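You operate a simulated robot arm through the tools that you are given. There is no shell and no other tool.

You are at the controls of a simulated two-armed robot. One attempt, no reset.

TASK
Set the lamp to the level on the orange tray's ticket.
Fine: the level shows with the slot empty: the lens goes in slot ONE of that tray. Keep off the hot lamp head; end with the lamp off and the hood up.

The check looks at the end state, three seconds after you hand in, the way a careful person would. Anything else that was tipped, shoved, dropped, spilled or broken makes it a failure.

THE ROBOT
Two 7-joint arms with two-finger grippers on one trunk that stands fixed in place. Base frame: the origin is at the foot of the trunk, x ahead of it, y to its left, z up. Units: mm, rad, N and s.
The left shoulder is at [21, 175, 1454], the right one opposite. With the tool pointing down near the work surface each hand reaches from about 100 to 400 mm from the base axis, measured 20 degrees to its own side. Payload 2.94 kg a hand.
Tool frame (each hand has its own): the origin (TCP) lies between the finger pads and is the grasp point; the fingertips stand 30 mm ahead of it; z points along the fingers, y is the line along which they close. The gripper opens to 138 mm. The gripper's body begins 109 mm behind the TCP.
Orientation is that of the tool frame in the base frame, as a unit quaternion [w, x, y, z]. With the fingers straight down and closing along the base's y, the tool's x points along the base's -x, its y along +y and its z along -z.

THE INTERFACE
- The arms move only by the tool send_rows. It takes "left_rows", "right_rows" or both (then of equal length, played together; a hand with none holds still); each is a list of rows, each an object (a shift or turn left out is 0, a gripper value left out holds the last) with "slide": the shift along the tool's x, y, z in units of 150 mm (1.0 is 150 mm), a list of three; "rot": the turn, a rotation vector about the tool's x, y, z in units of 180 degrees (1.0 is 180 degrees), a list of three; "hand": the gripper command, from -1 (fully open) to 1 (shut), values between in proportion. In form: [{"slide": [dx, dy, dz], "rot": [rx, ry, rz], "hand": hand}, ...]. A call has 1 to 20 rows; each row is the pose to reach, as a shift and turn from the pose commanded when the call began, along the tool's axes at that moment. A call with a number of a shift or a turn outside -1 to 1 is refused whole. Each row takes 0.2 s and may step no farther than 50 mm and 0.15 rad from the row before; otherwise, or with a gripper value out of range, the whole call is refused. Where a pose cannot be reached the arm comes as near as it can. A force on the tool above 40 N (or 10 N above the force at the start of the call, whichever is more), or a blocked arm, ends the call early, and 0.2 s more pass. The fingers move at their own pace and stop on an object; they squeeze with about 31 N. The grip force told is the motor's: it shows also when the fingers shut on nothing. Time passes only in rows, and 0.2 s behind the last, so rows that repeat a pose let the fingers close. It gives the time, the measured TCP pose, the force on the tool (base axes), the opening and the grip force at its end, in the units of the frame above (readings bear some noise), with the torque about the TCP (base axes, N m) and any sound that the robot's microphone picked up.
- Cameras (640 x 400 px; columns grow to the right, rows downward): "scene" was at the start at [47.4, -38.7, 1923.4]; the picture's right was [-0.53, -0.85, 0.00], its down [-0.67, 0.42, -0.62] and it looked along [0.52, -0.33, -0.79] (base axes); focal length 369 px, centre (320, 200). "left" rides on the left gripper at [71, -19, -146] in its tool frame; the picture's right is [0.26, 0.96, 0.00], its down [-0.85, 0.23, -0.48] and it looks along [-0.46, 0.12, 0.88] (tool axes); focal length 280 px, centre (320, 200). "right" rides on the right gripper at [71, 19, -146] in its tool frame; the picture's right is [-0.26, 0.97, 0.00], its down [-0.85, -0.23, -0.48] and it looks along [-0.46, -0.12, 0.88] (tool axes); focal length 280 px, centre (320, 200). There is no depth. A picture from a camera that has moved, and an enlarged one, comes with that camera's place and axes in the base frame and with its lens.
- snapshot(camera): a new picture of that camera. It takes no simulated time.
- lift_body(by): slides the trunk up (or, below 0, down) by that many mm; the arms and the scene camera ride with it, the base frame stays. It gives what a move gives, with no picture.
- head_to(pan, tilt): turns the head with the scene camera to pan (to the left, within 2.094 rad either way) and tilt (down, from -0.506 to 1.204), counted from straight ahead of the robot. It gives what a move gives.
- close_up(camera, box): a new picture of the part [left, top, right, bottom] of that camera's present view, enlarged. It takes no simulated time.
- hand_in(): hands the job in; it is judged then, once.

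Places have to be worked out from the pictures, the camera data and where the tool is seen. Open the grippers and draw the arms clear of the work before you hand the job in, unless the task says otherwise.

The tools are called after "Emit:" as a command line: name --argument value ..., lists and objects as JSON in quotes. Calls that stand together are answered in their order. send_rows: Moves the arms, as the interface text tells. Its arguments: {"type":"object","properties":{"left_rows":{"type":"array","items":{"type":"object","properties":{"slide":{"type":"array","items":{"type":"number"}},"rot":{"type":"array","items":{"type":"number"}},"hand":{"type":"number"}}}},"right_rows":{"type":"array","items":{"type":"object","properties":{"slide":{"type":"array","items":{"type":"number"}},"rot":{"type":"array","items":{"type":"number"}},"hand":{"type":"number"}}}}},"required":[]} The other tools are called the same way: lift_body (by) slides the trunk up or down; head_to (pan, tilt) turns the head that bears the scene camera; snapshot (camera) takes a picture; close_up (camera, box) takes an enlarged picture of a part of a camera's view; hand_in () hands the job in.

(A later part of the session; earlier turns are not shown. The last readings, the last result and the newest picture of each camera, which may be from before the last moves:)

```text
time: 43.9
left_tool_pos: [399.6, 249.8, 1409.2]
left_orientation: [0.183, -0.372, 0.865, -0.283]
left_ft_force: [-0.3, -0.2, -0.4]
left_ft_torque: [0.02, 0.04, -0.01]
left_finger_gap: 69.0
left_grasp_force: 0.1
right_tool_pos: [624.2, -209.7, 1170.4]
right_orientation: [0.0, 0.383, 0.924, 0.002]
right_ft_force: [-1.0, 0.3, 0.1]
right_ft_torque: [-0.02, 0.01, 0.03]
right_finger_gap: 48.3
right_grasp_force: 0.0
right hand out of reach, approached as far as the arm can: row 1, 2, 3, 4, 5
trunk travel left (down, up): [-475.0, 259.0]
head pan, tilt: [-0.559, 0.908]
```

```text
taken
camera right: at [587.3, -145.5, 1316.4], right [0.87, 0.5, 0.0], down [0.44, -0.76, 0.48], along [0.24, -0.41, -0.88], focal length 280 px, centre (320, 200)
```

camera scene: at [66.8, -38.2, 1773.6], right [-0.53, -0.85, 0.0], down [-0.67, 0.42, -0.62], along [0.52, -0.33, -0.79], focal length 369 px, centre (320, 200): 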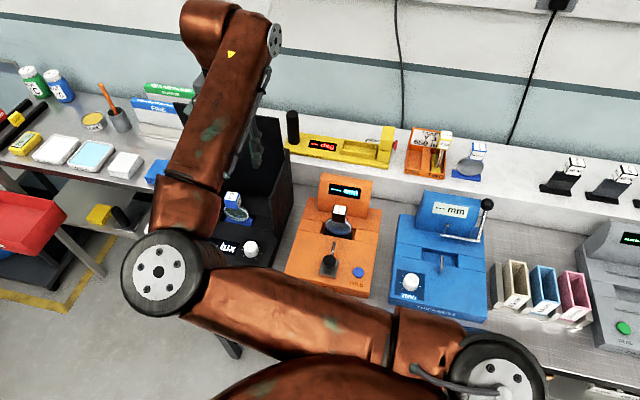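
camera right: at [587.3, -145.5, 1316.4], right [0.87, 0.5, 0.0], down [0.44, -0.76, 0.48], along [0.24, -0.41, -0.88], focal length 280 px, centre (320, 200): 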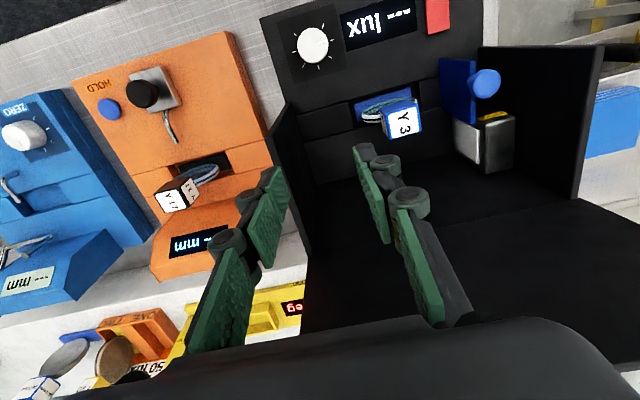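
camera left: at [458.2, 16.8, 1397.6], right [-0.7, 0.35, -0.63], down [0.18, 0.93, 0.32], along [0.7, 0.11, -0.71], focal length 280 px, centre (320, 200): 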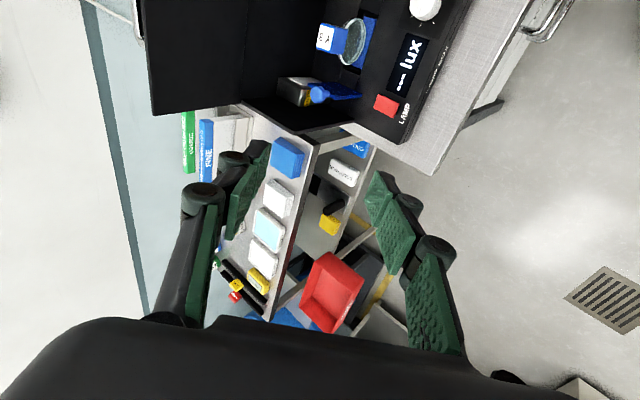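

Still limited around u≈293. I test whether the tool's yaw is the limiting joint by turning it back 45° and then trying to move across.

Emit:
close_up --camera "right" --box '[330, 60, 530, 200]'

Emit:
send_rows --right_rows '[{"rot": [0, 0, -0.045]}, {"rot": [0, 0, -0.09]}, {"rot": [0, 0, -0.135]}, {"rot": [0, 0, -0.18]}, {"rot": [0, 0, -0.225]}, {"rot": [0, 0, -0.25]}, {"slide": [0, 0.2, 0], "rot": [0, 0, -0.25]}, {"slide": [0, 0.4, 0], "rot": [0, 0, -0.25]}]'

Emit:
snapshot --camera "scene"

```text
2.86 times, centred on (430, 130) of right
camera zoom: at [587.3, -145.5, 1316.4], right [0.87, 0.5, 0.0], down [0.44, -0.76, 0.48], along [0.24, -0.41, -0.88], focal length 801 px, centre (6, 400)
```

zoom: 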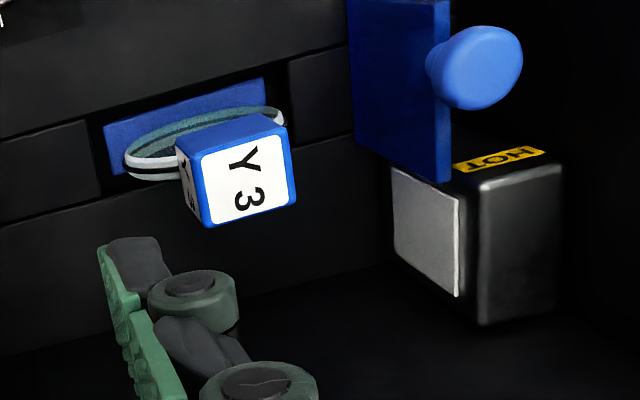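

```text
time: 45.7
left_tool_pos: [400.7, 250.3, 1407.1]
left_orientation: [0.183, -0.372, 0.865, -0.282]
left_ft_force: [0.4, -1.0, -0.5]
left_ft_torque: [-0.03, -0.03, -0.02]
left_finger_gap: 68.9
left_grasp_force: 0.0
right_tool_pos: [668.8, -165.1, 1171.4]
right_orientation: [-0.001, 0.0, 1.0, 0.0]
right_ft_force: [0.7, 0.3, -0.5]
right_ft_torque: [0.01, 0.03, 0.02]
right_finger_gap: 48.2
right_grasp_force: 0.1
trunk travel left (down, up): [-475.0, 259.0]
head pan, tilt: [-0.559, 0.908]
```

```text
taken
camera scene: at [66.3, -37.7, 1773.6], right [-0.53, -0.85, 0.0], down [-0.67, 0.42, -0.62], along [0.52, -0.33, -0.79], focal length 369 px, centre (320, 200)
```

scene: 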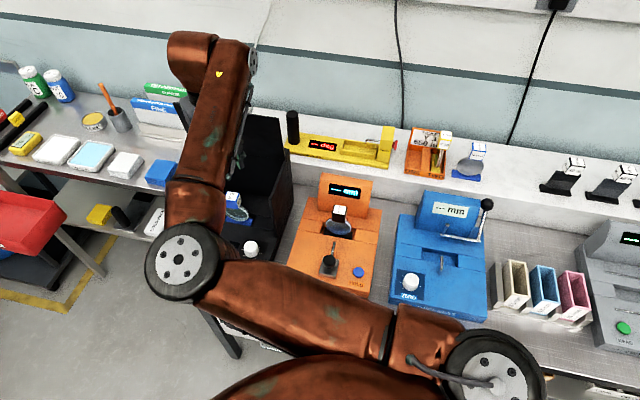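

The yaw was the limit: with yaw 0 the right hand reaches (669, -165, 1171). I look through its camera again from here to pin down the tag.

Emit:
snapshot --camera "right"

Emit:
close_up --camera "right" --box '[240, 60, 440, 200]'

```text
taken
camera right: at [597.4, -145.4, 1316.6], right [0.26, 0.96, 0.0], down [0.85, -0.23, 0.47], along [0.46, -0.13, -0.88], focal length 280 px, centre (320, 200)
```

right: 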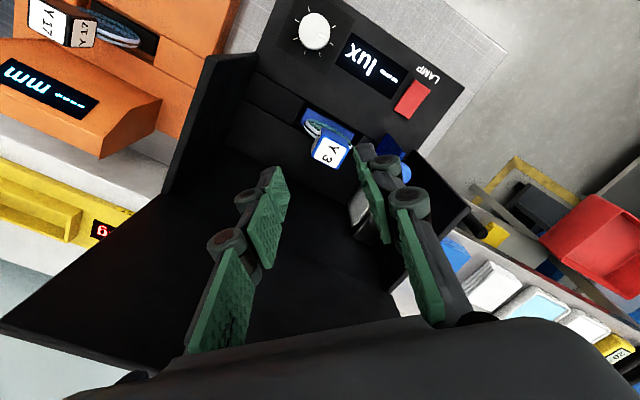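

```text
2.86 times, centred on (340, 130) of right
camera zoom: at [597.4, -145.4, 1316.6], right [0.26, 0.96, 0.0], down [0.85, -0.23, 0.47], along [0.46, -0.13, -0.88], focal length 801 px, centre (263, 400)
```

zoom: 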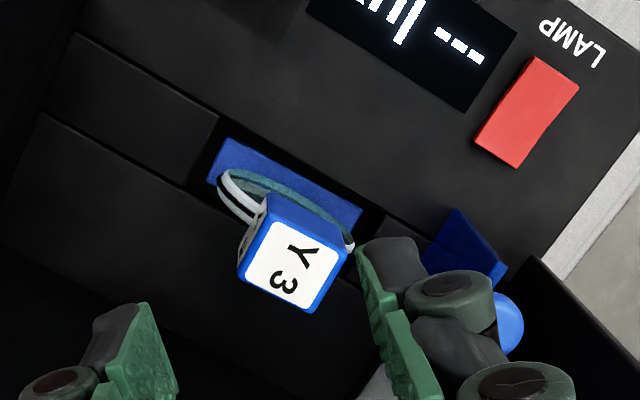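

The four right-camera views agree on the tag near u≈385, v≈612 with its top around z≈1005; a yaw of 45° is needed so the fingers clear the hood. I test whether raising the trunk (hand relatively lower) frees that joint limit.

Emit:
lift_body --by 130

Emit:
send_rows --right_rows '[{"slide": [0, 0, 0.3]}, {"slide": [0, 0, 0.6]}, {"slide": [0, 0, 0.85]}]'

Emit:
send_rows --right_rows '[{"rot": [0, 0, 0.042]}, {"rot": [0, 0, 0.084]}, {"rot": [0, 0, 0.126]}, {"rot": [0, 0, 0.168]}, {"rot": [0, 0, 0.21]}, {"rot": [0, 0, 0.25]}]'

Emit:
snapshot --camera "scene"

```text
time: 47.3
left_tool_pos: [399.4, 251.8, 1537.8]
left_orientation: [0.182, -0.373, 0.865, -0.281]
left_ft_force: [-1.0, 0.2, 0.6]
left_ft_torque: [0.01, 0.02, -0.04]
left_finger_gap: 69.0
left_grasp_force: 0.1
right_tool_pos: [666.2, -166.9, 1302.4]
right_orientation: [0.0, 0.0, 1.0, 0.0]
right_ft_force: [0.2, -0.1, -0.3]
right_ft_torque: [-0.01, 0.0, -0.07]
right_finger_gap: 48.2
right_grasp_force: 0.1
trunk travel left (down, up): [-605.0, 129.0]
head pan, tilt: [-0.559, 0.908]
```

```text
time: 48.1
left_tool_pos: [398.8, 251.4, 1536.6]
left_orientation: [0.183, -0.372, 0.865, -0.282]
left_ft_force: [-0.2, -0.2, 0.6]
left_ft_torque: [-0.02, 0.0, -0.03]
left_finger_gap: 69.1
left_grasp_force: 0.0
right_tool_pos: [667.2, -167.2, 1176.2]
right_orientation: [0.0, 0.0, 1.0, -0.001]
right_ft_force: [0.7, 0.4, 0.9]
right_ft_torque: [0.01, 0.0, 0.0]
right_finger_gap: 48.1
right_grasp_force: 0.1
trunk travel left (down, up): [-605.0, 129.0]
head pan, tilt: [-0.559, 0.908]
```

```text
time: 49.5
left_tool_pos: [396.5, 251.4, 1538.8]
left_orientation: [0.184, -0.372, 0.865, -0.283]
left_ft_force: [-0.6, 0.7, -0.2]
left_ft_torque: [-0.07, -0.02, 0.04]
left_finger_gap: 68.9
left_grasp_force: 0.1
right_tool_pos: [657.7, -195.7, 1190.3]
right_orientation: [0.013, 0.331, 0.944, 0.006]
right_ft_force: [-0.2, 0.7, -1.8]
right_ft_torque: [-0.06, -0.08, 0.02]
right_finger_gap: 48.4
right_grasp_force: 0.1
right hand out of reach, approached as far as the arm can: row 4, 5, 6
trunk travel left (down, up): [-605.0, 129.0]
head pan, tilt: [-0.559, 0.908]
```

```text
taken
camera scene: at [45.9, -37.2, 1903.6], right [-0.53, -0.85, 0.0], down [-0.67, 0.42, -0.62], along [0.52, -0.33, -0.79], focal length 369 px, centre (320, 200)
```

scene: 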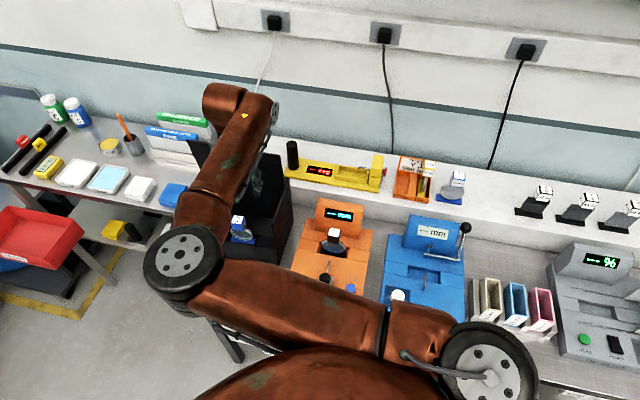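

Raising the trunk helped (now u≈327 at yaw 39°). I raise it further and lower the hand correspondingly, then retry.

Emit:
lift_body --by 120

Emit:
send_rows --right_rows '[{"slide": [0, 0, 0.3]}, {"slide": [0, 0, 0.6]}, {"slide": [0, 0, 0.9]}]'

```text
time: 51.0
left_tool_pos: [398.3, 252.2, 1656.5]
left_orientation: [0.183, -0.372, 0.865, -0.281]
left_ft_force: [1.3, -0.2, -1.0]
left_ft_torque: [-0.02, 0.01, -0.02]
left_finger_gap: 68.9
left_grasp_force: 0.0
right_tool_pos: [659.7, -196.0, 1308.0]
right_orientation: [0.012, 0.331, 0.943, 0.005]
right_ft_force: [-0.8, 0.1, -0.3]
right_ft_torque: [0.0, -0.03, -0.01]
right_finger_gap: 48.3
right_grasp_force: 0.1
trunk travel left (down, up): [-725.0, 9.0]
head pan, tilt: [-0.559, 0.908]
```

```text
time: 51.8
left_tool_pos: [399.2, 252.1, 1657.4]
left_orientation: [0.183, -0.371, 0.866, -0.282]
left_ft_force: [0.8, -0.1, -0.6]
left_ft_torque: [-0.03, -0.04, 0.02]
left_finger_gap: 69.2
left_grasp_force: 0.0
right_tool_pos: [659.4, -197.1, 1207.7]
right_orientation: [0.015, 0.331, 0.943, 0.008]
right_ft_force: [0.2, -1.1, 0.1]
right_ft_torque: [0.02, -0.03, 0.02]
right_finger_gap: 48.4
right_grasp_force: 0.1
right hand out of reach, approached as far as the arm can: row 3
trunk travel left (down, up): [-725.0, 9.0]
head pan, tilt: [-0.559, 0.908]
```

Higher is no better for the right arm here; its wrist roll limits it near the lamp at this yaw. The left arm's free side is exactly this yaw, so the left will lift the lens out and set it on the free bench strip in front of the lamp box, and the right will take it from there. First I retract the right hand.

Emit:
send_rows --right_rows '[{"slide": [0.3, 0, 0]}, {"slide": [0.6, 0, 0]}, {"slide": [0.9, -0.1, 0]}, {"slide": [1.0, -0.35, 0]}, {"slide": [1.0, -0.65, 0]}, {"slide": [1.0, -0.95, 0]}]'

Emit:
send_rows --right_rows '[{"slide": [0, -0.3, 0]}, {"slide": [0, -0.6, 0]}, {"slide": [0, -0.9, 0]}]'

Emit:
lift_body --by -250

Emit:
snapshot --camera "scene"

```text
time: 53.2
left_tool_pos: [399.9, 249.9, 1658.2]
left_orientation: [0.183, -0.373, 0.865, -0.281]
left_ft_force: [0.6, 0.4, -0.2]
left_ft_torque: [0.03, -0.01, -0.03]
left_finger_gap: 69.1
left_grasp_force: 0.0
right_tool_pos: [484.5, -263.9, 1218.0]
right_orientation: [0.012, 0.331, 0.943, 0.007]
right_ft_force: [0.0, 0.3, -0.5]
right_ft_torque: [0.02, -0.02, 0.03]
right_finger_gap: 48.4
right_grasp_force: 0.1
right hand out of reach, approached as far as the arm can: row 2, 3, 4, 5, 6
trunk travel left (down, up): [-725.0, 9.0]
head pan, tilt: [-0.559, 0.908]
```

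```text
time: 54.0
left_tool_pos: [398.8, 251.2, 1658.4]
left_orientation: [0.183, -0.371, 0.865, -0.282]
left_ft_force: [0.3, -0.2, -0.2]
left_ft_torque: [0.04, 0.01, 0.02]
left_finger_gap: 68.8
left_grasp_force: 0.1
right_tool_pos: [400.8, -369.8, 1214.3]
right_orientation: [0.013, 0.332, 0.943, 0.006]
right_ft_force: [-0.3, 0.0, 1.2]
right_ft_torque: [0.02, -0.01, 0.01]
right_finger_gap: 48.2
right_grasp_force: 0.0
trunk travel left (down, up): [-725.0, 9.0]
head pan, tilt: [-0.559, 0.908]
```

```text
time: 56.6
left_tool_pos: [398.6, 251.5, 1409.0]
left_orientation: [0.183, -0.372, 0.865, -0.282]
left_ft_force: [0.3, 1.1, 0.1]
left_ft_torque: [0.0, 0.03, 0.0]
left_finger_gap: 69.2
left_grasp_force: 0.1
right_tool_pos: [404.2, -371.2, 965.0]
right_orientation: [0.014, 0.332, 0.943, 0.006]
right_ft_force: [-0.5, -1.1, 0.2]
right_ft_torque: [0.0, -0.01, 0.02]
right_finger_gap: 48.1
right_grasp_force: 0.1
trunk travel left (down, up): [-475.0, 259.0]
head pan, tilt: [-0.559, 0.908]
```

```text
taken
camera scene: at [65.4, -37.9, 1773.8], right [-0.53, -0.85, 0.0], down [-0.67, 0.42, -0.62], along [0.52, -0.33, -0.79], focal length 369 px, centre (320, 200)
```

scene: 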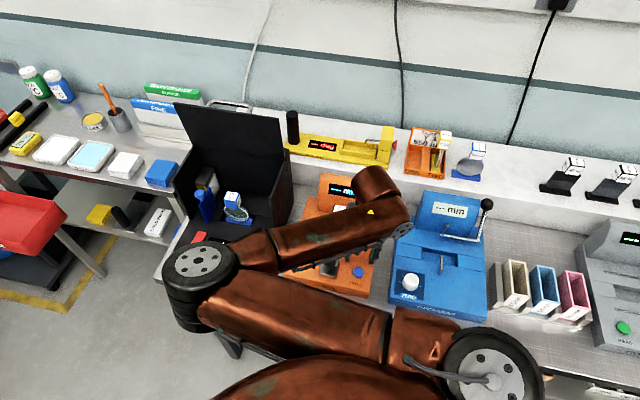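

The right hand came down with the trunk to z=965 but touched nothing. I raise it straight up and move it to the right, away from the devices.

Emit:
send_rows --right_rows '[{"slide": [0, 0, -0.3]}, {"slide": [0, 0, -0.6]}, {"slide": [0, 0, -0.95]}]'

Emit:
send_rows --right_rows '[{"slide": [0.15, -0.15, -0.3]}, {"slide": [0.3, -0.3, -0.6]}, {"slide": [0.4, -0.6, -0.65]}, {"slide": [0.4, -0.9, -0.65]}]'

Emit:
snapshot --camera "scene"

Emit:
snapshot --camera "right"

```text
refused: row 3 steps farther than a row can; nothing moved
```

```text
refused: row 1 steps farther than a row can; nothing moved
```

```text
taken
camera scene: at [65.4, -37.9, 1773.8], right [-0.53, -0.85, 0.0], down [-0.67, 0.42, -0.62], along [0.52, -0.33, -0.79], focal length 369 px, centre (320, 200)
```

scene: 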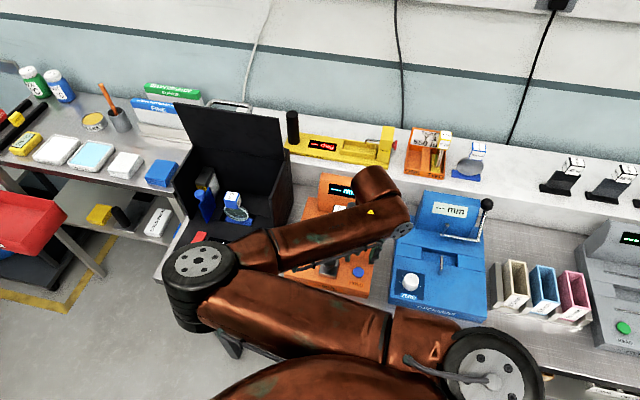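

```text
taken
camera right: at [356.5, -311.5, 1107.0], right [0.81, 0.59, 0.03], down [0.5, -0.71, 0.49], along [0.31, -0.38, -0.87], focal length 280 px, centre (320, 200)
```

right: 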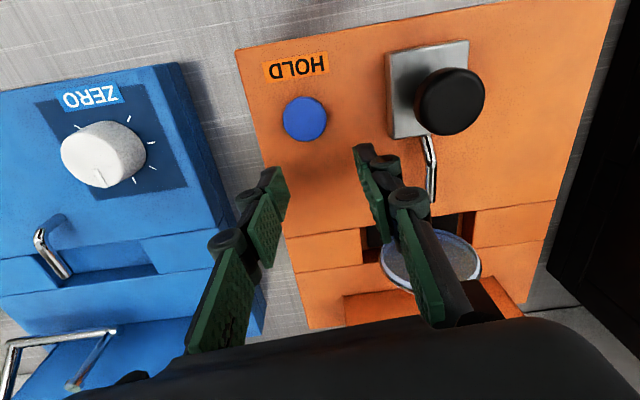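

The gripper hangs between the orange and blue devices, untouched but near the lens there. I raise it straight up in small steps.

Emit:
send_rows --right_rows '[{"slide": [0.0, 0, -0.2]}, {"slide": [0.0, 0, -0.5]}, {"slide": [0, 0, -0.75]}, {"slide": [0, 0, -1.0]}]'

Emit:
send_rows --right_rows '[{"slide": [0, 0, -0.3]}, {"slide": [0, 0, -0.6]}, {"slide": [0.1, -0.25, -0.7]}, {"slide": [0.2, -0.5, -0.7]}, {"slide": [0.3, -0.75, -0.7]}]'

Emit:
snapshot --camera "scene"

```text
time: 57.6
left_tool_pos: [398.6, 251.0, 1408.5]
left_orientation: [0.182, -0.372, 0.866, -0.282]
left_ft_force: [-0.2, 1.0, -0.2]
left_ft_torque: [0.02, 0.02, -0.02]
left_finger_gap: 68.9
left_grasp_force: 0.1
right_tool_pos: [399.5, -371.9, 1113.5]
right_orientation: [0.014, 0.333, 0.943, 0.006]
right_ft_force: [-0.5, -1.0, 0.5]
right_ft_torque: [0.0, 0.01, 0.0]
right_finger_gap: 48.0
right_grasp_force: 0.1
trunk travel left (down, up): [-475.0, 259.0]
head pan, tilt: [-0.559, 0.908]
```

```text
time: 58.8
left_tool_pos: [398.4, 250.3, 1407.8]
left_orientation: [0.183, -0.373, 0.865, -0.281]
left_ft_force: [-0.6, -0.3, -0.3]
left_ft_torque: [0.01, 0.01, -0.01]
left_finger_gap: 69.2
left_grasp_force: 0.1
right_tool_pos: [304.8, -430.6, 1214.9]
right_orientation: [0.011, 0.331, 0.943, 0.006]
right_ft_force: [-0.9, 0.2, 0.1]
right_ft_torque: [0.01, 0.02, 0.0]
right_finger_gap: 48.2
right_grasp_force: 0.0
right hand out of reach, approached as far as the arm can: row 5
trunk travel left (down, up): [-475.0, 259.0]
head pan, tilt: [-0.559, 0.908]
```

```text
taken
camera scene: at [65.6, -39.6, 1773.6], right [-0.53, -0.85, 0.0], down [-0.67, 0.42, -0.62], along [0.52, -0.33, -0.79], focal length 369 px, centre (320, 200)
```

scene: 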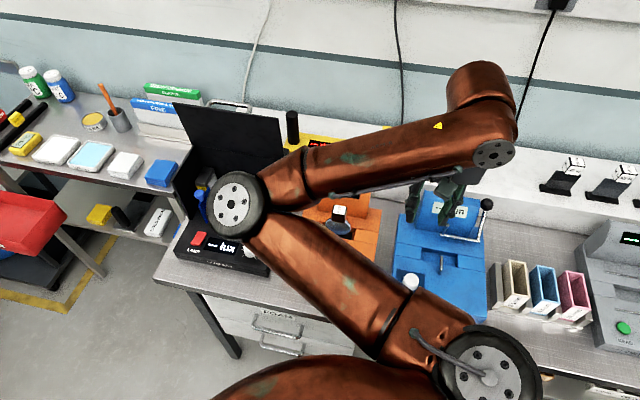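

I park the right arm further out over the shelf (well above everything), which swings its elbow away from the lamp.

Emit:
send_rows --right_rows '[{"slide": [-0.3, -0.05, -0.1]}, {"slide": [-0.6, -0.1, -0.15]}, {"slide": [-0.85, -0.15, -0.15], "rot": [0, 0, 0.03]}]'

Emit:
send_rows --right_rows '[{"slide": [-0.3, -0.05, 0]}, {"slide": [-0.6, -0.1, 0]}, {"slide": [-0.85, -0.15, 0]}]'

Emit:
snapshot --camera "scene"

```text
time: 59.6
left_tool_pos: [399.1, 250.5, 1408.0]
left_orientation: [0.182, -0.372, 0.866, -0.281]
left_ft_force: [-0.2, 0.3, 0.4]
left_ft_torque: [0.02, 0.02, 0.01]
left_finger_gap: 69.0
left_grasp_force: 0.0
right_tool_pos: [391.1, -531.2, 1243.2]
right_orientation: [0.012, 0.376, 0.926, 0.007]
right_ft_force: [0.1, 0.2, -1.0]
right_ft_torque: [0.06, 0.04, -0.05]
right_finger_gap: 48.2
right_grasp_force: 0.0
trunk travel left (down, up): [-475.0, 259.0]
head pan, tilt: [-0.559, 0.908]
```

```text
time: 60.4
left_tool_pos: [399.2, 249.8, 1407.5]
left_orientation: [0.183, -0.372, 0.866, -0.281]
left_ft_force: [0.0, -0.5, 0.2]
left_ft_torque: [0.04, -0.01, 0.04]
left_finger_gap: 69.1
left_grasp_force: 0.1
right_tool_pos: [464.5, -633.9, 1244.2]
right_orientation: [0.012, 0.375, 0.927, 0.008]
right_ft_force: [-0.3, 0.0, -0.6]
right_ft_torque: [0.02, 0.02, 0.01]
right_finger_gap: 48.4
right_grasp_force: 0.1
trunk travel left (down, up): [-475.0, 259.0]
head pan, tilt: [-0.559, 0.908]
```

```text
taken
camera scene: at [65.9, -39.5, 1773.6], right [-0.53, -0.85, 0.0], down [-0.67, 0.42, -0.62], along [0.52, -0.33, -0.79], focal length 369 px, centre (320, 200)
```

scene: 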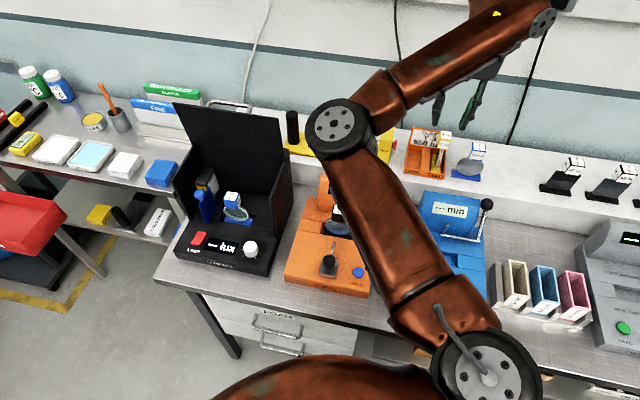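

The lamp is fully clear now. I straighten the left hand to vertical and turn it to the yaw whose fingers close along the bench direction.

Emit:
send_rows --left_rows '[{"rot": [-0.0434, 0, 0]}, {"rot": [-0.0867, 0, 0]}, {"rot": [-0.13, 0, 0]}, {"rot": [-0.1733, 0, 0]}, {"rot": [-0.2167, 0, 0]}]'

Emit:
send_rows --left_rows '[{"rot": [0, 0.0344, 0]}]'

Emit:
send_rows --left_rows '[{"rot": [0, 0, 0.0434]}, {"rot": [0, 0, 0.0868]}, {"rot": [0, 0, 0.1302]}, {"rot": [0, 0, 0.1736]}, {"rot": [0, 0, 0.217]}, {"rot": [0, 0, 0.2604]}, {"rot": [0, 0, 0.3038]}, {"rot": [0, 0, 0.3472]}, {"rot": [0, 0, 0.3906]}, {"rot": [0, 0, 0.434]}, {"rot": [0, 0, 0.4775]}, {"rot": [0, 0, 0.521]}]'

Emit:
close_up --camera "scene" --box '[160, 90, 300, 290]'

```text
time: 61.6
left_tool_pos: [399.3, 249.5, 1407.8]
left_orientation: [0.049, -0.412, 0.91, 0.025]
left_ft_force: [-0.4, 0.6, -0.1]
left_ft_torque: [0.04, 0.02, -0.03]
left_finger_gap: 69.2
left_grasp_force: 0.1
right_tool_pos: [463.5, -636.2, 1244.2]
right_orientation: [0.013, 0.377, 0.926, 0.007]
right_ft_force: [0.5, 0.1, -0.5]
right_ft_torque: [0.02, -0.01, 0.0]
right_finger_gap: 48.6
right_grasp_force: 0.0
trunk travel left (down, up): [-475.0, 259.0]
head pan, tilt: [-0.559, 0.908]
```

```text
time: 62.0
left_tool_pos: [399.5, 251.9, 1407.7]
left_orientation: [-0.002, -0.413, 0.911, 0.001]
left_ft_force: [0.3, 0.5, 0.7]
left_ft_torque: [-0.04, -0.01, 0.02]
left_finger_gap: 69.2
left_grasp_force: 0.0
right_tool_pos: [463.4, -632.1, 1244.1]
right_orientation: [0.013, 0.375, 0.927, 0.006]
right_ft_force: [-1.2, -0.1, 0.6]
right_ft_torque: [0.04, 0.0, -0.03]
right_finger_gap: 48.2
right_grasp_force: 0.1
trunk travel left (down, up): [-475.0, 259.0]
head pan, tilt: [-0.559, 0.908]
```

```text
time: 64.6
left_tool_pos: [399.0, 250.5, 1406.7]
left_orientation: [-0.002, 0.384, 0.923, 0.0]
left_ft_force: [0.0, 0.0, -0.1]
left_ft_torque: [-0.01, -0.01, 0.01]
left_finger_gap: 69.2
left_grasp_force: 0.1
right_tool_pos: [463.0, -633.8, 1244.2]
right_orientation: [0.013, 0.375, 0.927, 0.007]
right_ft_force: [0.5, 0.4, -0.4]
right_ft_torque: [-0.03, 0.02, -0.01]
right_finger_gap: 48.4
right_grasp_force: 0.0
trunk travel left (down, up): [-475.0, 259.0]
head pan, tilt: [-0.559, 0.908]
```

```text
2.00 times, centred on (230, 190) of scene
camera zoom: at [65.8, -38.4, 1773.6], right [-0.53, -0.85, 0.0], down [-0.67, 0.42, -0.62], along [0.52, -0.33, -0.79], focal length 739 px, centre (500, 220)
```

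zoom: 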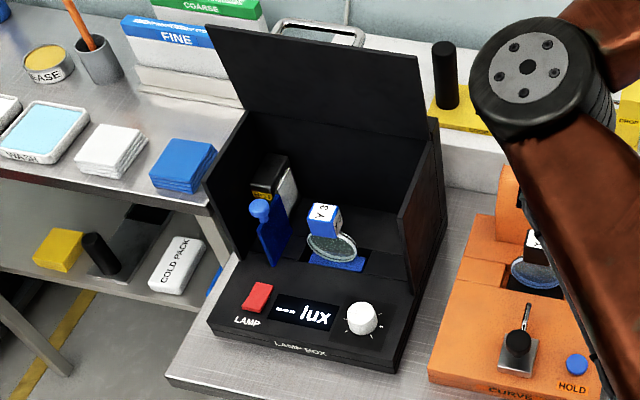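

The lamp with its open hood is clearly visible. I bring the left hand (vertical, yaw set) toward a point in front of and above the lens.

Emit:
send_rows --left_rows '[{"slide": [-0.25, -0.1, 0.15], "hand": 0.25}, {"slide": [-0.5, -0.2, 0.3]}, {"slide": [-0.75, -0.3, 0.45]}, {"slide": [-1.0, -0.4, 0.6]}]'

Emit:
send_rows --left_rows '[{"slide": [-0.25, -0.03, 0.1]}, {"slide": [-0.5, -0.06, 0.2]}, {"slide": [-0.75, -0.09, 0.3]}, {"slide": [-1.0, -0.1, 0.4]}]'

Emit:
snapshot --camera "left"

Emit:
snapshot --camera "scene"

```text
time: 65.6
left_tool_pos: [460.6, 100.1, 1315.3]
left_orientation: [-0.002, 0.383, 0.924, 0.001]
left_ft_force: [0.1, -0.1, 0.1]
left_ft_torque: [0.07, 0.02, 0.0]
left_finger_gap: 51.6
left_grasp_force: 0.0
right_tool_pos: [464.8, -635.7, 1242.8]
right_orientation: [0.012, 0.375, 0.927, 0.008]
right_ft_force: [1.5, -0.6, -0.2]
right_ft_torque: [0.04, 0.03, -0.01]
right_finger_gap: 48.2
right_grasp_force: 0.1
trunk travel left (down, up): [-475.0, 259.0]
head pan, tilt: [-0.559, 0.908]
```

```text
time: 66.6
left_tool_pos: [556.6, -17.3, 1254.8]
left_orientation: [-0.002, 0.383, 0.924, 0.001]
left_ft_force: [-0.8, -0.9, -0.7]
left_ft_torque: [0.06, -0.01, 0.02]
left_finger_gap: 51.7
left_grasp_force: 0.1
right_tool_pos: [464.8, -635.7, 1241.5]
right_orientation: [0.012, 0.375, 0.927, 0.008]
right_ft_force: [0.1, -0.3, -0.6]
right_ft_torque: [0.09, 0.06, 0.0]
right_finger_gap: 48.3
right_grasp_force: 0.1
trunk travel left (down, up): [-475.0, 259.0]
head pan, tilt: [-0.559, 0.908]
```

```text
taken
camera left: at [494.4, 19.4, 1401.9], right [0.5, 0.87, 0.0], down [0.76, -0.44, 0.47], along [0.41, -0.23, -0.88], focal length 280 px, centre (320, 200)
```

left: 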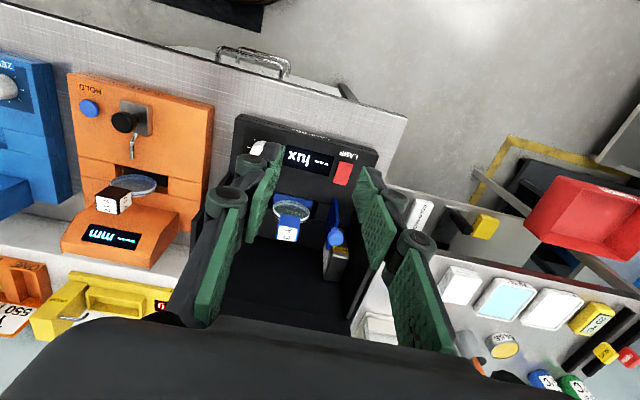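

```text
taken
camera scene: at [68.1, -42.7, 1773.4], right [-0.53, -0.85, 0.0], down [-0.67, 0.42, -0.61], along [0.52, -0.32, -0.79], focal length 369 px, centre (320, 200)
```

scene: 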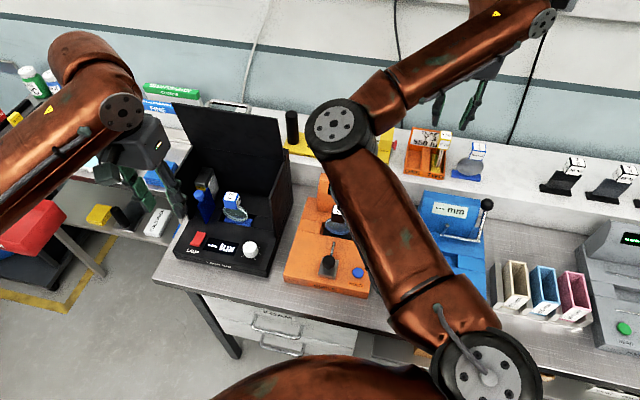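

The lens tag sits straight ahead of the left hand. I move closer for a more precise fix.

Emit:
send_rows --left_rows '[{"slide": [-0.2, 0.03, 0.1]}, {"slide": [-0.4, 0.03, 0.2]}, {"slide": [-0.6, 0.03, 0.3]}, {"slide": [-0.75, 0.03, 0.35]}]'

Emit:
snapshot --camera "left"

Emit:
close_up --camera "left" --box '[230, 90, 390, 250]'

Emit:
close_up --camera "scene" --box '[170, 140, 300, 240]'

```text
time: 67.6
left_tool_pos: [638.4, -91.4, 1202.9]
left_orientation: [-0.004, 0.383, 0.924, 0.002]
left_ft_force: [0.4, -0.2, -0.3]
left_ft_torque: [0.04, 0.0, 0.02]
left_finger_gap: 51.8
left_grasp_force: 0.0
right_tool_pos: [464.3, -636.1, 1242.5]
right_orientation: [0.012, 0.375, 0.927, 0.007]
right_ft_force: [-0.1, 0.0, 0.3]
right_ft_torque: [0.04, 0.01, -0.01]
right_finger_gap: 48.3
right_grasp_force: 0.0
trunk travel left (down, up): [-475.0, 259.0]
head pan, tilt: [-0.559, 0.908]
```

```text
taken
camera left: at [574.9, -55.0, 1348.5], right [0.5, 0.87, 0.0], down [0.76, -0.44, 0.47], along [0.41, -0.23, -0.88], focal length 280 px, centre (320, 200)
```

left: 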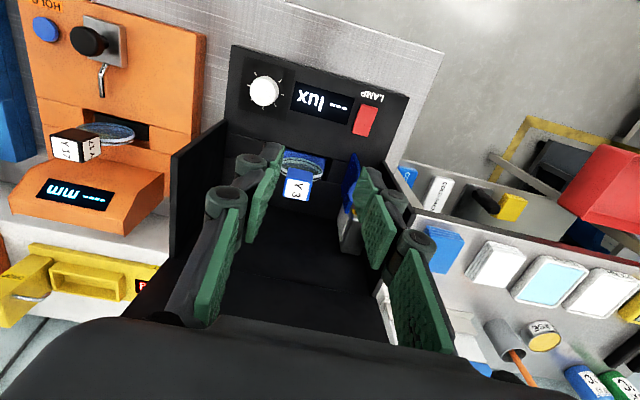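

```text
2.50 times, centred on (310, 170) of left
camera zoom: at [574.9, -55.0, 1348.5], right [0.5, 0.87, 0.0], down [0.76, -0.44, 0.47], along [0.41, -0.23, -0.88], focal length 701 px, centre (345, 275)
```

zoom: 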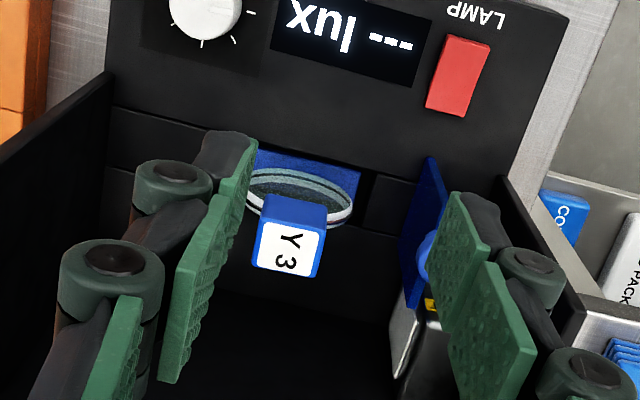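

```text
4.00 times, centred on (235, 190) of scene
camera zoom: at [66.9, -42.0, 1773.5], right [-0.53, -0.85, 0.0], down [-0.67, 0.42, -0.61], along [0.52, -0.32, -0.79], focal length 1478 px, centre (660, 240)
```

zoom: 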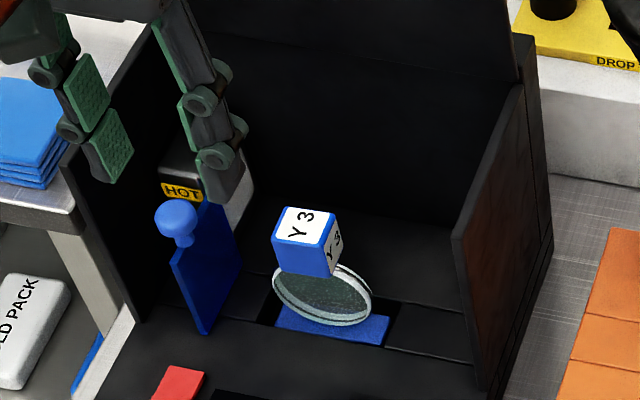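

All views now agree: tag top centre at about u=380, v=609, z=1020 (base ≈ (699, -162)). I bring the left hand above it with a 12° forward tilt, tips staying 50 mm over the tag.

Emit:
send_rows --left_rows '[{"slide": [-0.15, -0.02, 0.15], "rot": [0, -0.022, 0]}, {"slide": [-0.3, -0.04, 0.35], "rot": [0, -0.044, 0]}, {"slide": [-0.42, -0.05, 0.55], "rot": [0, -0.0667, 0]}, {"slide": [-0.487, -0.05, 0.667], "rot": [0, -0.0667, 0]}]'

Emit:
snapshot --camera "left"

Emit:
close_up --camera "scene" --box '[140, 100, 300, 240]'

```text
time: 68.6
left_tool_pos: [684.1, -147.5, 1103.4]
left_orientation: [0.095, 0.383, 0.918, -0.039]
left_ft_force: [0.2, -1.0, 1.5]
left_ft_torque: [0.01, 0.0, 0.01]
left_finger_gap: 51.3
left_grasp_force: 0.0
right_tool_pos: [463.9, -635.9, 1243.0]
right_orientation: [0.013, 0.375, 0.927, 0.007]
right_ft_force: [-0.6, -0.7, 0.8]
right_ft_torque: [0.05, -0.05, 0.01]
right_finger_gap: 48.5
right_grasp_force: 0.1
trunk travel left (down, up): [-475.0, 259.0]
head pan, tilt: [-0.559, 0.908]
```

```text
taken
camera left: at [601.1, -90.4, 1230.7], right [0.5, 0.86, -0.05], down [0.68, -0.36, 0.64], along [0.53, -0.36, -0.77], focal length 280 px, centre (320, 200)
```

left: 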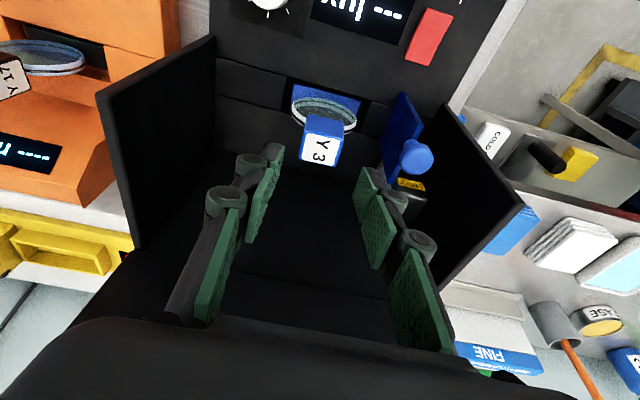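

```text
2.86 times, centred on (220, 170) of scene
camera zoom: at [66.4, -41.3, 1773.6], right [-0.53, -0.85, 0.0], down [-0.67, 0.42, -0.61], along [0.52, -0.32, -0.79], focal length 1056 px, centre (606, 286)
```

zoom: 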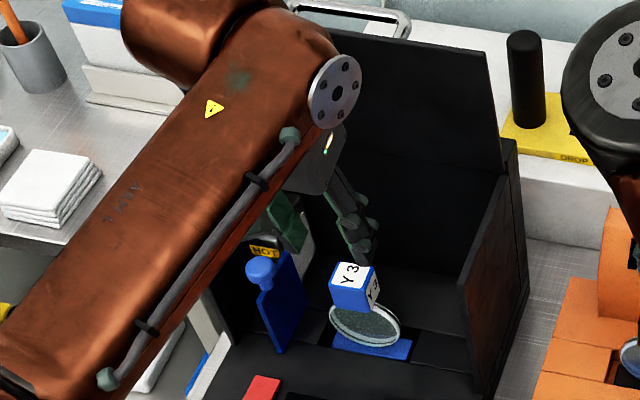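

The tag lines up with the tool axis to within a few mm. I descend 80 mm along the tool axis so the fingers straddle the tag.

Emit:
send_rows --left_rows '[{"slide": [0, 0.017, 0.13]}, {"slide": [0, 0.017, 0.27]}, {"slide": [-0.005, 0.017, 0.4]}, {"slide": [-0.01, 0.017, 0.533]}]'

Emit:
snapshot --camera "left"

Emit:
close_up --camera "scene" --box '[180, 140, 280, 240]'

```text
time: 69.6
left_tool_pos: [701.2, -160.5, 1024.9]
left_orientation: [0.094, 0.381, 0.919, -0.04]
left_ft_force: [0.7, -0.6, 0.1]
left_ft_torque: [0.03, 0.01, 0.01]
left_finger_gap: 51.5
left_grasp_force: 0.0
right_tool_pos: [464.2, -634.9, 1242.7]
right_orientation: [0.013, 0.376, 0.927, 0.007]
right_ft_force: [0.7, 0.0, 0.5]
right_ft_torque: [0.02, 0.03, 0.03]
right_finger_gap: 48.3
right_grasp_force: 0.1
trunk travel left (down, up): [-475.0, 259.0]
head pan, tilt: [-0.559, 0.908]
```

```text
taken
camera left: at [618.6, -103.3, 1151.8], right [0.5, 0.86, -0.05], down [0.68, -0.36, 0.64], along [0.53, -0.36, -0.77], focal length 280 px, centre (320, 200)
```

left: 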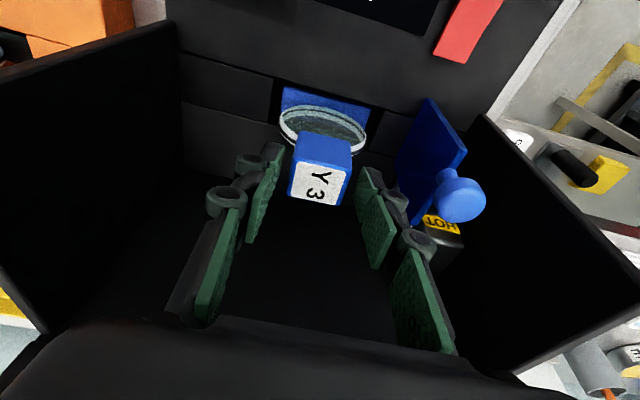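

```text
4.00 times, centred on (230, 190) of scene
camera zoom: at [66.5, -40.6, 1773.6], right [-0.53, -0.85, 0.0], down [-0.67, 0.42, -0.61], along [0.52, -0.33, -0.79], focal length 1478 px, centre (680, 240)
```

zoom: 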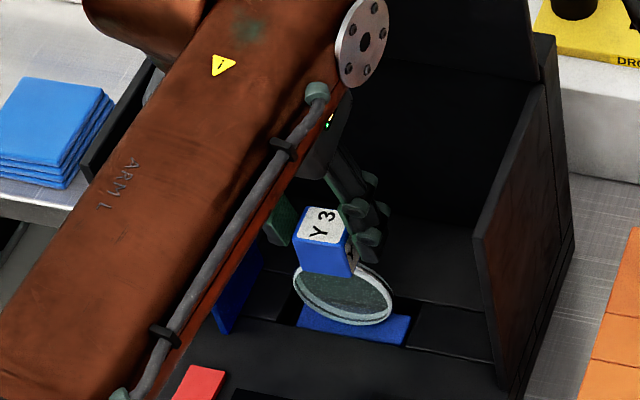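

The tag is centred between the fingers at TCP level with no contact. I back up 5 mm and close on it.

Emit:
send_rows --left_rows '[{"slide": [0, 0, -0.033]}, {"slide": [0, 0, -0.033], "hand": 1.0}, {"slide": [0, 0, -0.033]}, {"slide": [0, 0, -0.033]}, {"slide": [0, 0, -0.033]}]'

Emit:
snapshot --camera "left"

```text
time: 70.8
left_tool_pos: [699.2, -159.1, 1029.7]
left_orientation: [0.094, 0.381, 0.919, -0.041]
left_ft_force: [-0.1, -0.1, 0.3]
left_ft_torque: [-0.02, -0.02, 0.0]
left_finger_gap: 35.1
left_grasp_force: 30.9
right_tool_pos: [464.3, -634.2, 1244.2]
right_orientation: [0.012, 0.375, 0.927, 0.007]
right_ft_force: [0.8, 0.5, -0.5]
right_ft_torque: [-0.01, -0.04, -0.02]
right_finger_gap: 48.3
right_grasp_force: 0.0
trunk travel left (down, up): [-475.0, 259.0]
head pan, tilt: [-0.559, 0.908]
```

```text
taken
camera left: at [616.8, -101.2, 1158.0], right [0.5, 0.86, -0.05], down [0.68, -0.36, 0.64], along [0.53, -0.36, -0.77], focal length 280 px, centre (320, 200)
```

left: 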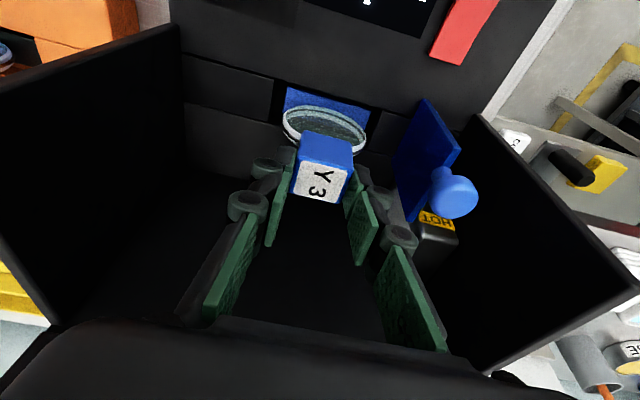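

The tag is gripped (35 mm, 31 N). I lift straight up slowly.

Emit:
send_rows --left_rows '[{"slide": [-0.014, 0, -0.065]}, {"slide": [-0.028, 0, -0.13]}, {"slide": [-0.056, 0, -0.261]}, {"slide": [-0.083, 0, -0.391]}, {"slide": [-0.111, 0, -0.522]}]'

Emit:
snapshot --camera "left"

Emit:
close_up --camera "scene" --box '[150, 130, 310, 300]'

```text
time: 72.0
left_tool_pos: [699.9, -157.7, 1109.8]
left_orientation: [0.095, 0.381, 0.919, -0.039]
left_ft_force: [1.0, 0.0, -0.6]
left_ft_torque: [-0.01, 0.0, 0.0]
left_finger_gap: 34.7
left_grasp_force: 30.8
right_tool_pos: [464.9, -633.4, 1244.1]
right_orientation: [0.012, 0.375, 0.927, 0.007]
right_ft_force: [0.5, 0.4, -0.4]
right_ft_torque: [0.01, -0.02, 0.03]
right_finger_gap: 48.2
right_grasp_force: 0.1
trunk travel left (down, up): [-475.0, 259.0]
head pan, tilt: [-0.559, 0.908]
```

```text
taken
camera left: at [616.9, -99.8, 1238.3], right [0.5, 0.86, -0.05], down [0.68, -0.36, 0.64], along [0.53, -0.36, -0.77], focal length 280 px, centre (320, 200)
```

left: 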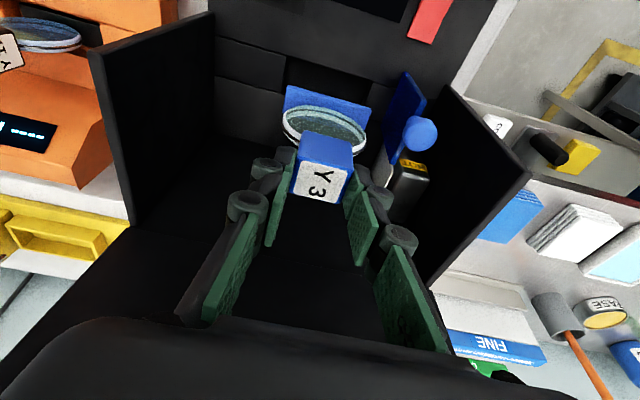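

```text
2.35 times, centred on (230, 215) of scene
camera zoom: at [65.8, -39.5, 1773.6], right [-0.53, -0.85, 0.0], down [-0.67, 0.42, -0.62], along [0.52, -0.33, -0.79], focal length 869 px, centre (532, 165)
```

zoom: 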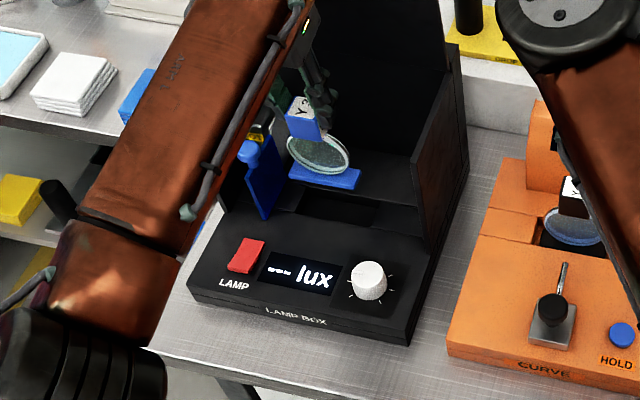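

The lens is out of its recess, foot and all, and the slot is empty. I carry it forward over the control panel toward the bench strip in front of the box, keeping its height.

Emit:
send_rows --left_rows '[{"slide": [0.2, 0, -0.042]}, {"slide": [0.4, 0, -0.085]}, {"slide": [0.6, -0.08, -0.127]}, {"slide": [0.8, -0.2, -0.17]}, {"slide": [0.978, -0.32, -0.208]}, {"slide": [0.978, -0.42, -0.208]}]'

Emit:
snapshot --camera "left"

Emit:
snapshot --camera "scene"

```text
time: 73.4
left_tool_pos: [548.3, -97.4, 1111.9]
left_orientation: [0.094, 0.381, 0.919, -0.039]
left_ft_force: [-0.4, 0.1, -0.3]
left_ft_torque: [0.02, 0.02, 0.0]
left_finger_gap: 35.1
left_grasp_force: 31.0
right_tool_pos: [464.0, -636.9, 1243.6]
right_orientation: [0.012, 0.375, 0.927, 0.007]
right_ft_force: [-0.3, 0.6, 0.1]
right_ft_torque: [0.01, -0.02, 0.0]
right_finger_gap: 48.2
right_grasp_force: 0.0
trunk travel left (down, up): [-475.0, 259.0]
head pan, tilt: [-0.559, 0.908]
```

```text
taken
camera left: at [465.6, -40.3, 1240.5], right [0.5, 0.86, -0.05], down [0.68, -0.36, 0.64], along [0.53, -0.36, -0.77], focal length 280 px, centre (320, 200)
```

left: 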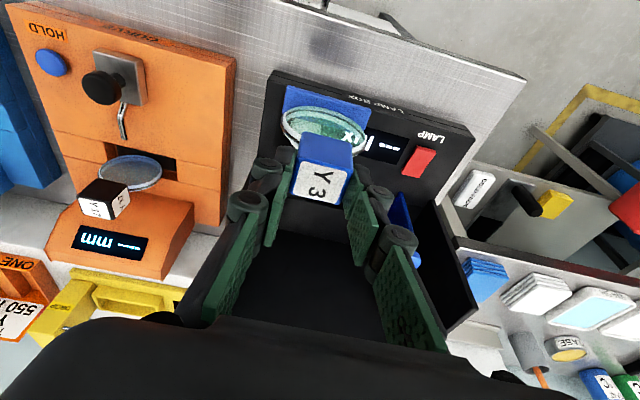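

```text
taken
camera scene: at [66.3, -40.5, 1773.6], right [-0.53, -0.85, 0.0], down [-0.67, 0.42, -0.61], along [0.52, -0.33, -0.79], focal length 369 px, centre (320, 200)
```

scene: 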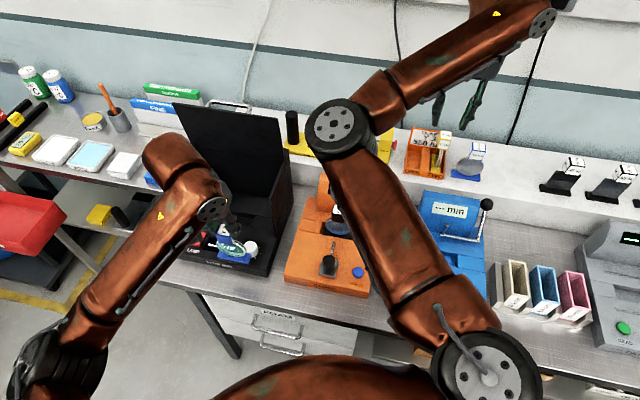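

The lens hangs over the front edge of the lamp panel at u≈319, v≈457. I shift 8 mm toward me and lower it 100 mm over the bench strip.

Emit:
send_rows --left_rows '[{"slide": [0.052, 0, -0.011]}, {"slide": [0.09, 0, 0.17]}, {"slide": [0.125, 0, 0.33]}, {"slide": [0.16, 0, 0.49]}, {"slide": [0.19, 0, 0.641]}]'

Emit:
snapshot --camera "left"

Emit:
close_up --camera "scene" --box '[150, 180, 310, 340]'

```text
time: 74.6
left_tool_pos: [541.8, -90.4, 1011.4]
left_orientation: [0.095, 0.381, 0.919, -0.039]
left_ft_force: [0.2, 0.3, -0.5]
left_ft_torque: [0.01, 0.03, 0.02]
left_finger_gap: 35.0
left_grasp_force: 30.8
right_tool_pos: [463.5, -634.6, 1243.9]
right_orientation: [0.012, 0.376, 0.927, 0.007]
right_ft_force: [0.3, -0.2, 0.2]
right_ft_torque: [-0.02, 0.04, -0.01]
right_finger_gap: 48.1
right_grasp_force: 0.2
trunk travel left (down, up): [-475.0, 259.0]
head pan, tilt: [-0.559, 0.908]
```

```text
taken
camera left: at [459.3, -32.7, 1138.9], right [0.5, 0.86, -0.05], down [0.68, -0.36, 0.64], along [0.53, -0.36, -0.77], focal length 280 px, centre (320, 200)
```

left: 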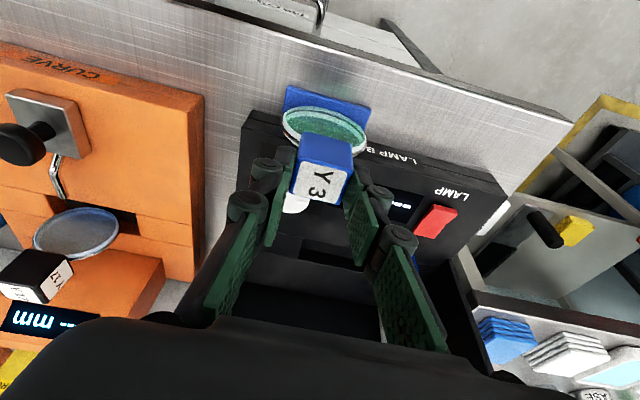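

```text
2.50 times, centred on (230, 260) of scene
camera zoom: at [66.2, -39.1, 1773.6], right [-0.53, -0.85, 0.0], down [-0.67, 0.42, -0.62], along [0.52, -0.33, -0.79], focal length 924 px, centre (545, 50)
```

zoom: 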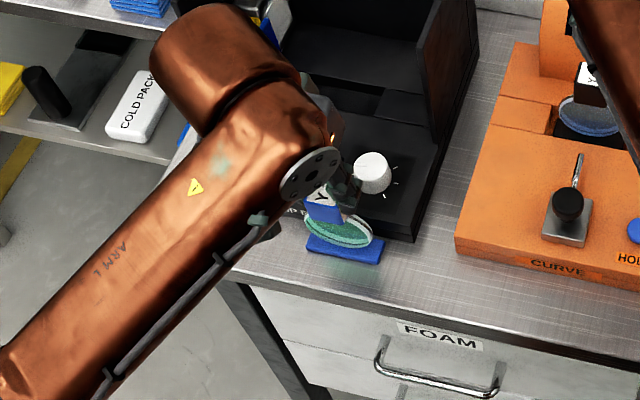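

The foot is close above the bench (its reflection shows). I lower in small steps, watching the force.

Emit:
send_rows --left_rows '[{"slide": [0.0055, 0, 0.026]}, {"slide": [0.011, 0, 0.052]}]'

Emit:
send_rows --left_rows '[{"slide": [0.0055, 0, 0.026]}, {"slide": [0.0085, 0, 0.039]}]'

Emit:
close_up --camera "scene" --box '[210, 220, 270, 280]'

```text
time: 75.2
left_tool_pos: [543.4, -90.6, 1005.8]
left_orientation: [0.098, 0.381, 0.918, -0.041]
left_ft_force: [1.3, 0.1, 23.5]
left_ft_torque: [-0.1, -0.17, -0.02]
left_finger_gap: 35.9
left_grasp_force: 30.9
right_tool_pos: [463.0, -634.1, 1245.0]
right_orientation: [0.013, 0.376, 0.927, 0.007]
right_ft_force: [-0.2, -0.4, -0.4]
right_ft_torque: [0.02, -0.04, 0.01]
right_finger_gap: 48.3
right_grasp_force: 0.1
trunk travel left (down, up): [-475.0, 259.0]
head pan, tilt: [-0.559, 0.908]
```

```text
time: 75.8
left_tool_pos: [541.7, -90.7, 997.9]
left_orientation: [0.096, 0.38, 0.919, -0.04]
left_ft_force: [4.4, 0.4, 22.8]
left_ft_torque: [-0.11, -0.3, 0.02]
left_finger_gap: 35.2
left_grasp_force: 30.9
right_tool_pos: [462.3, -633.1, 1245.0]
right_orientation: [0.013, 0.375, 0.927, 0.007]
right_ft_force: [0.5, 0.0, -0.1]
right_ft_torque: [0.01, 0.01, 0.01]
right_finger_gap: 48.5
right_grasp_force: 0.1
trunk travel left (down, up): [-475.0, 259.0]
head pan, tilt: [-0.559, 0.908]
```

```text
6.67 times, centred on (240, 250) of scene
camera zoom: at [64.2, -38.3, 1773.8], right [-0.53, -0.85, 0.0], down [-0.67, 0.42, -0.62], along [0.52, -0.33, -0.79], focal length 2463 px, centre (853, -133)
```

zoom: 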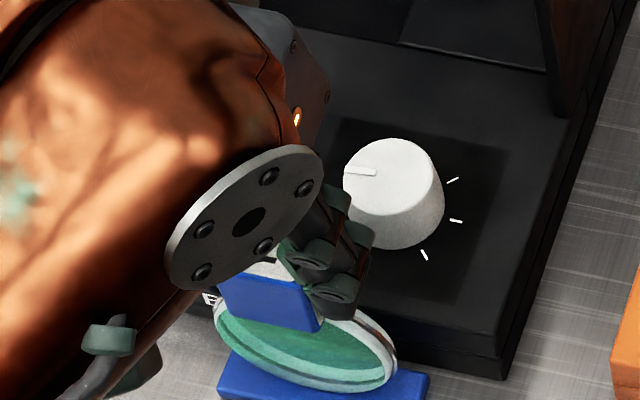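

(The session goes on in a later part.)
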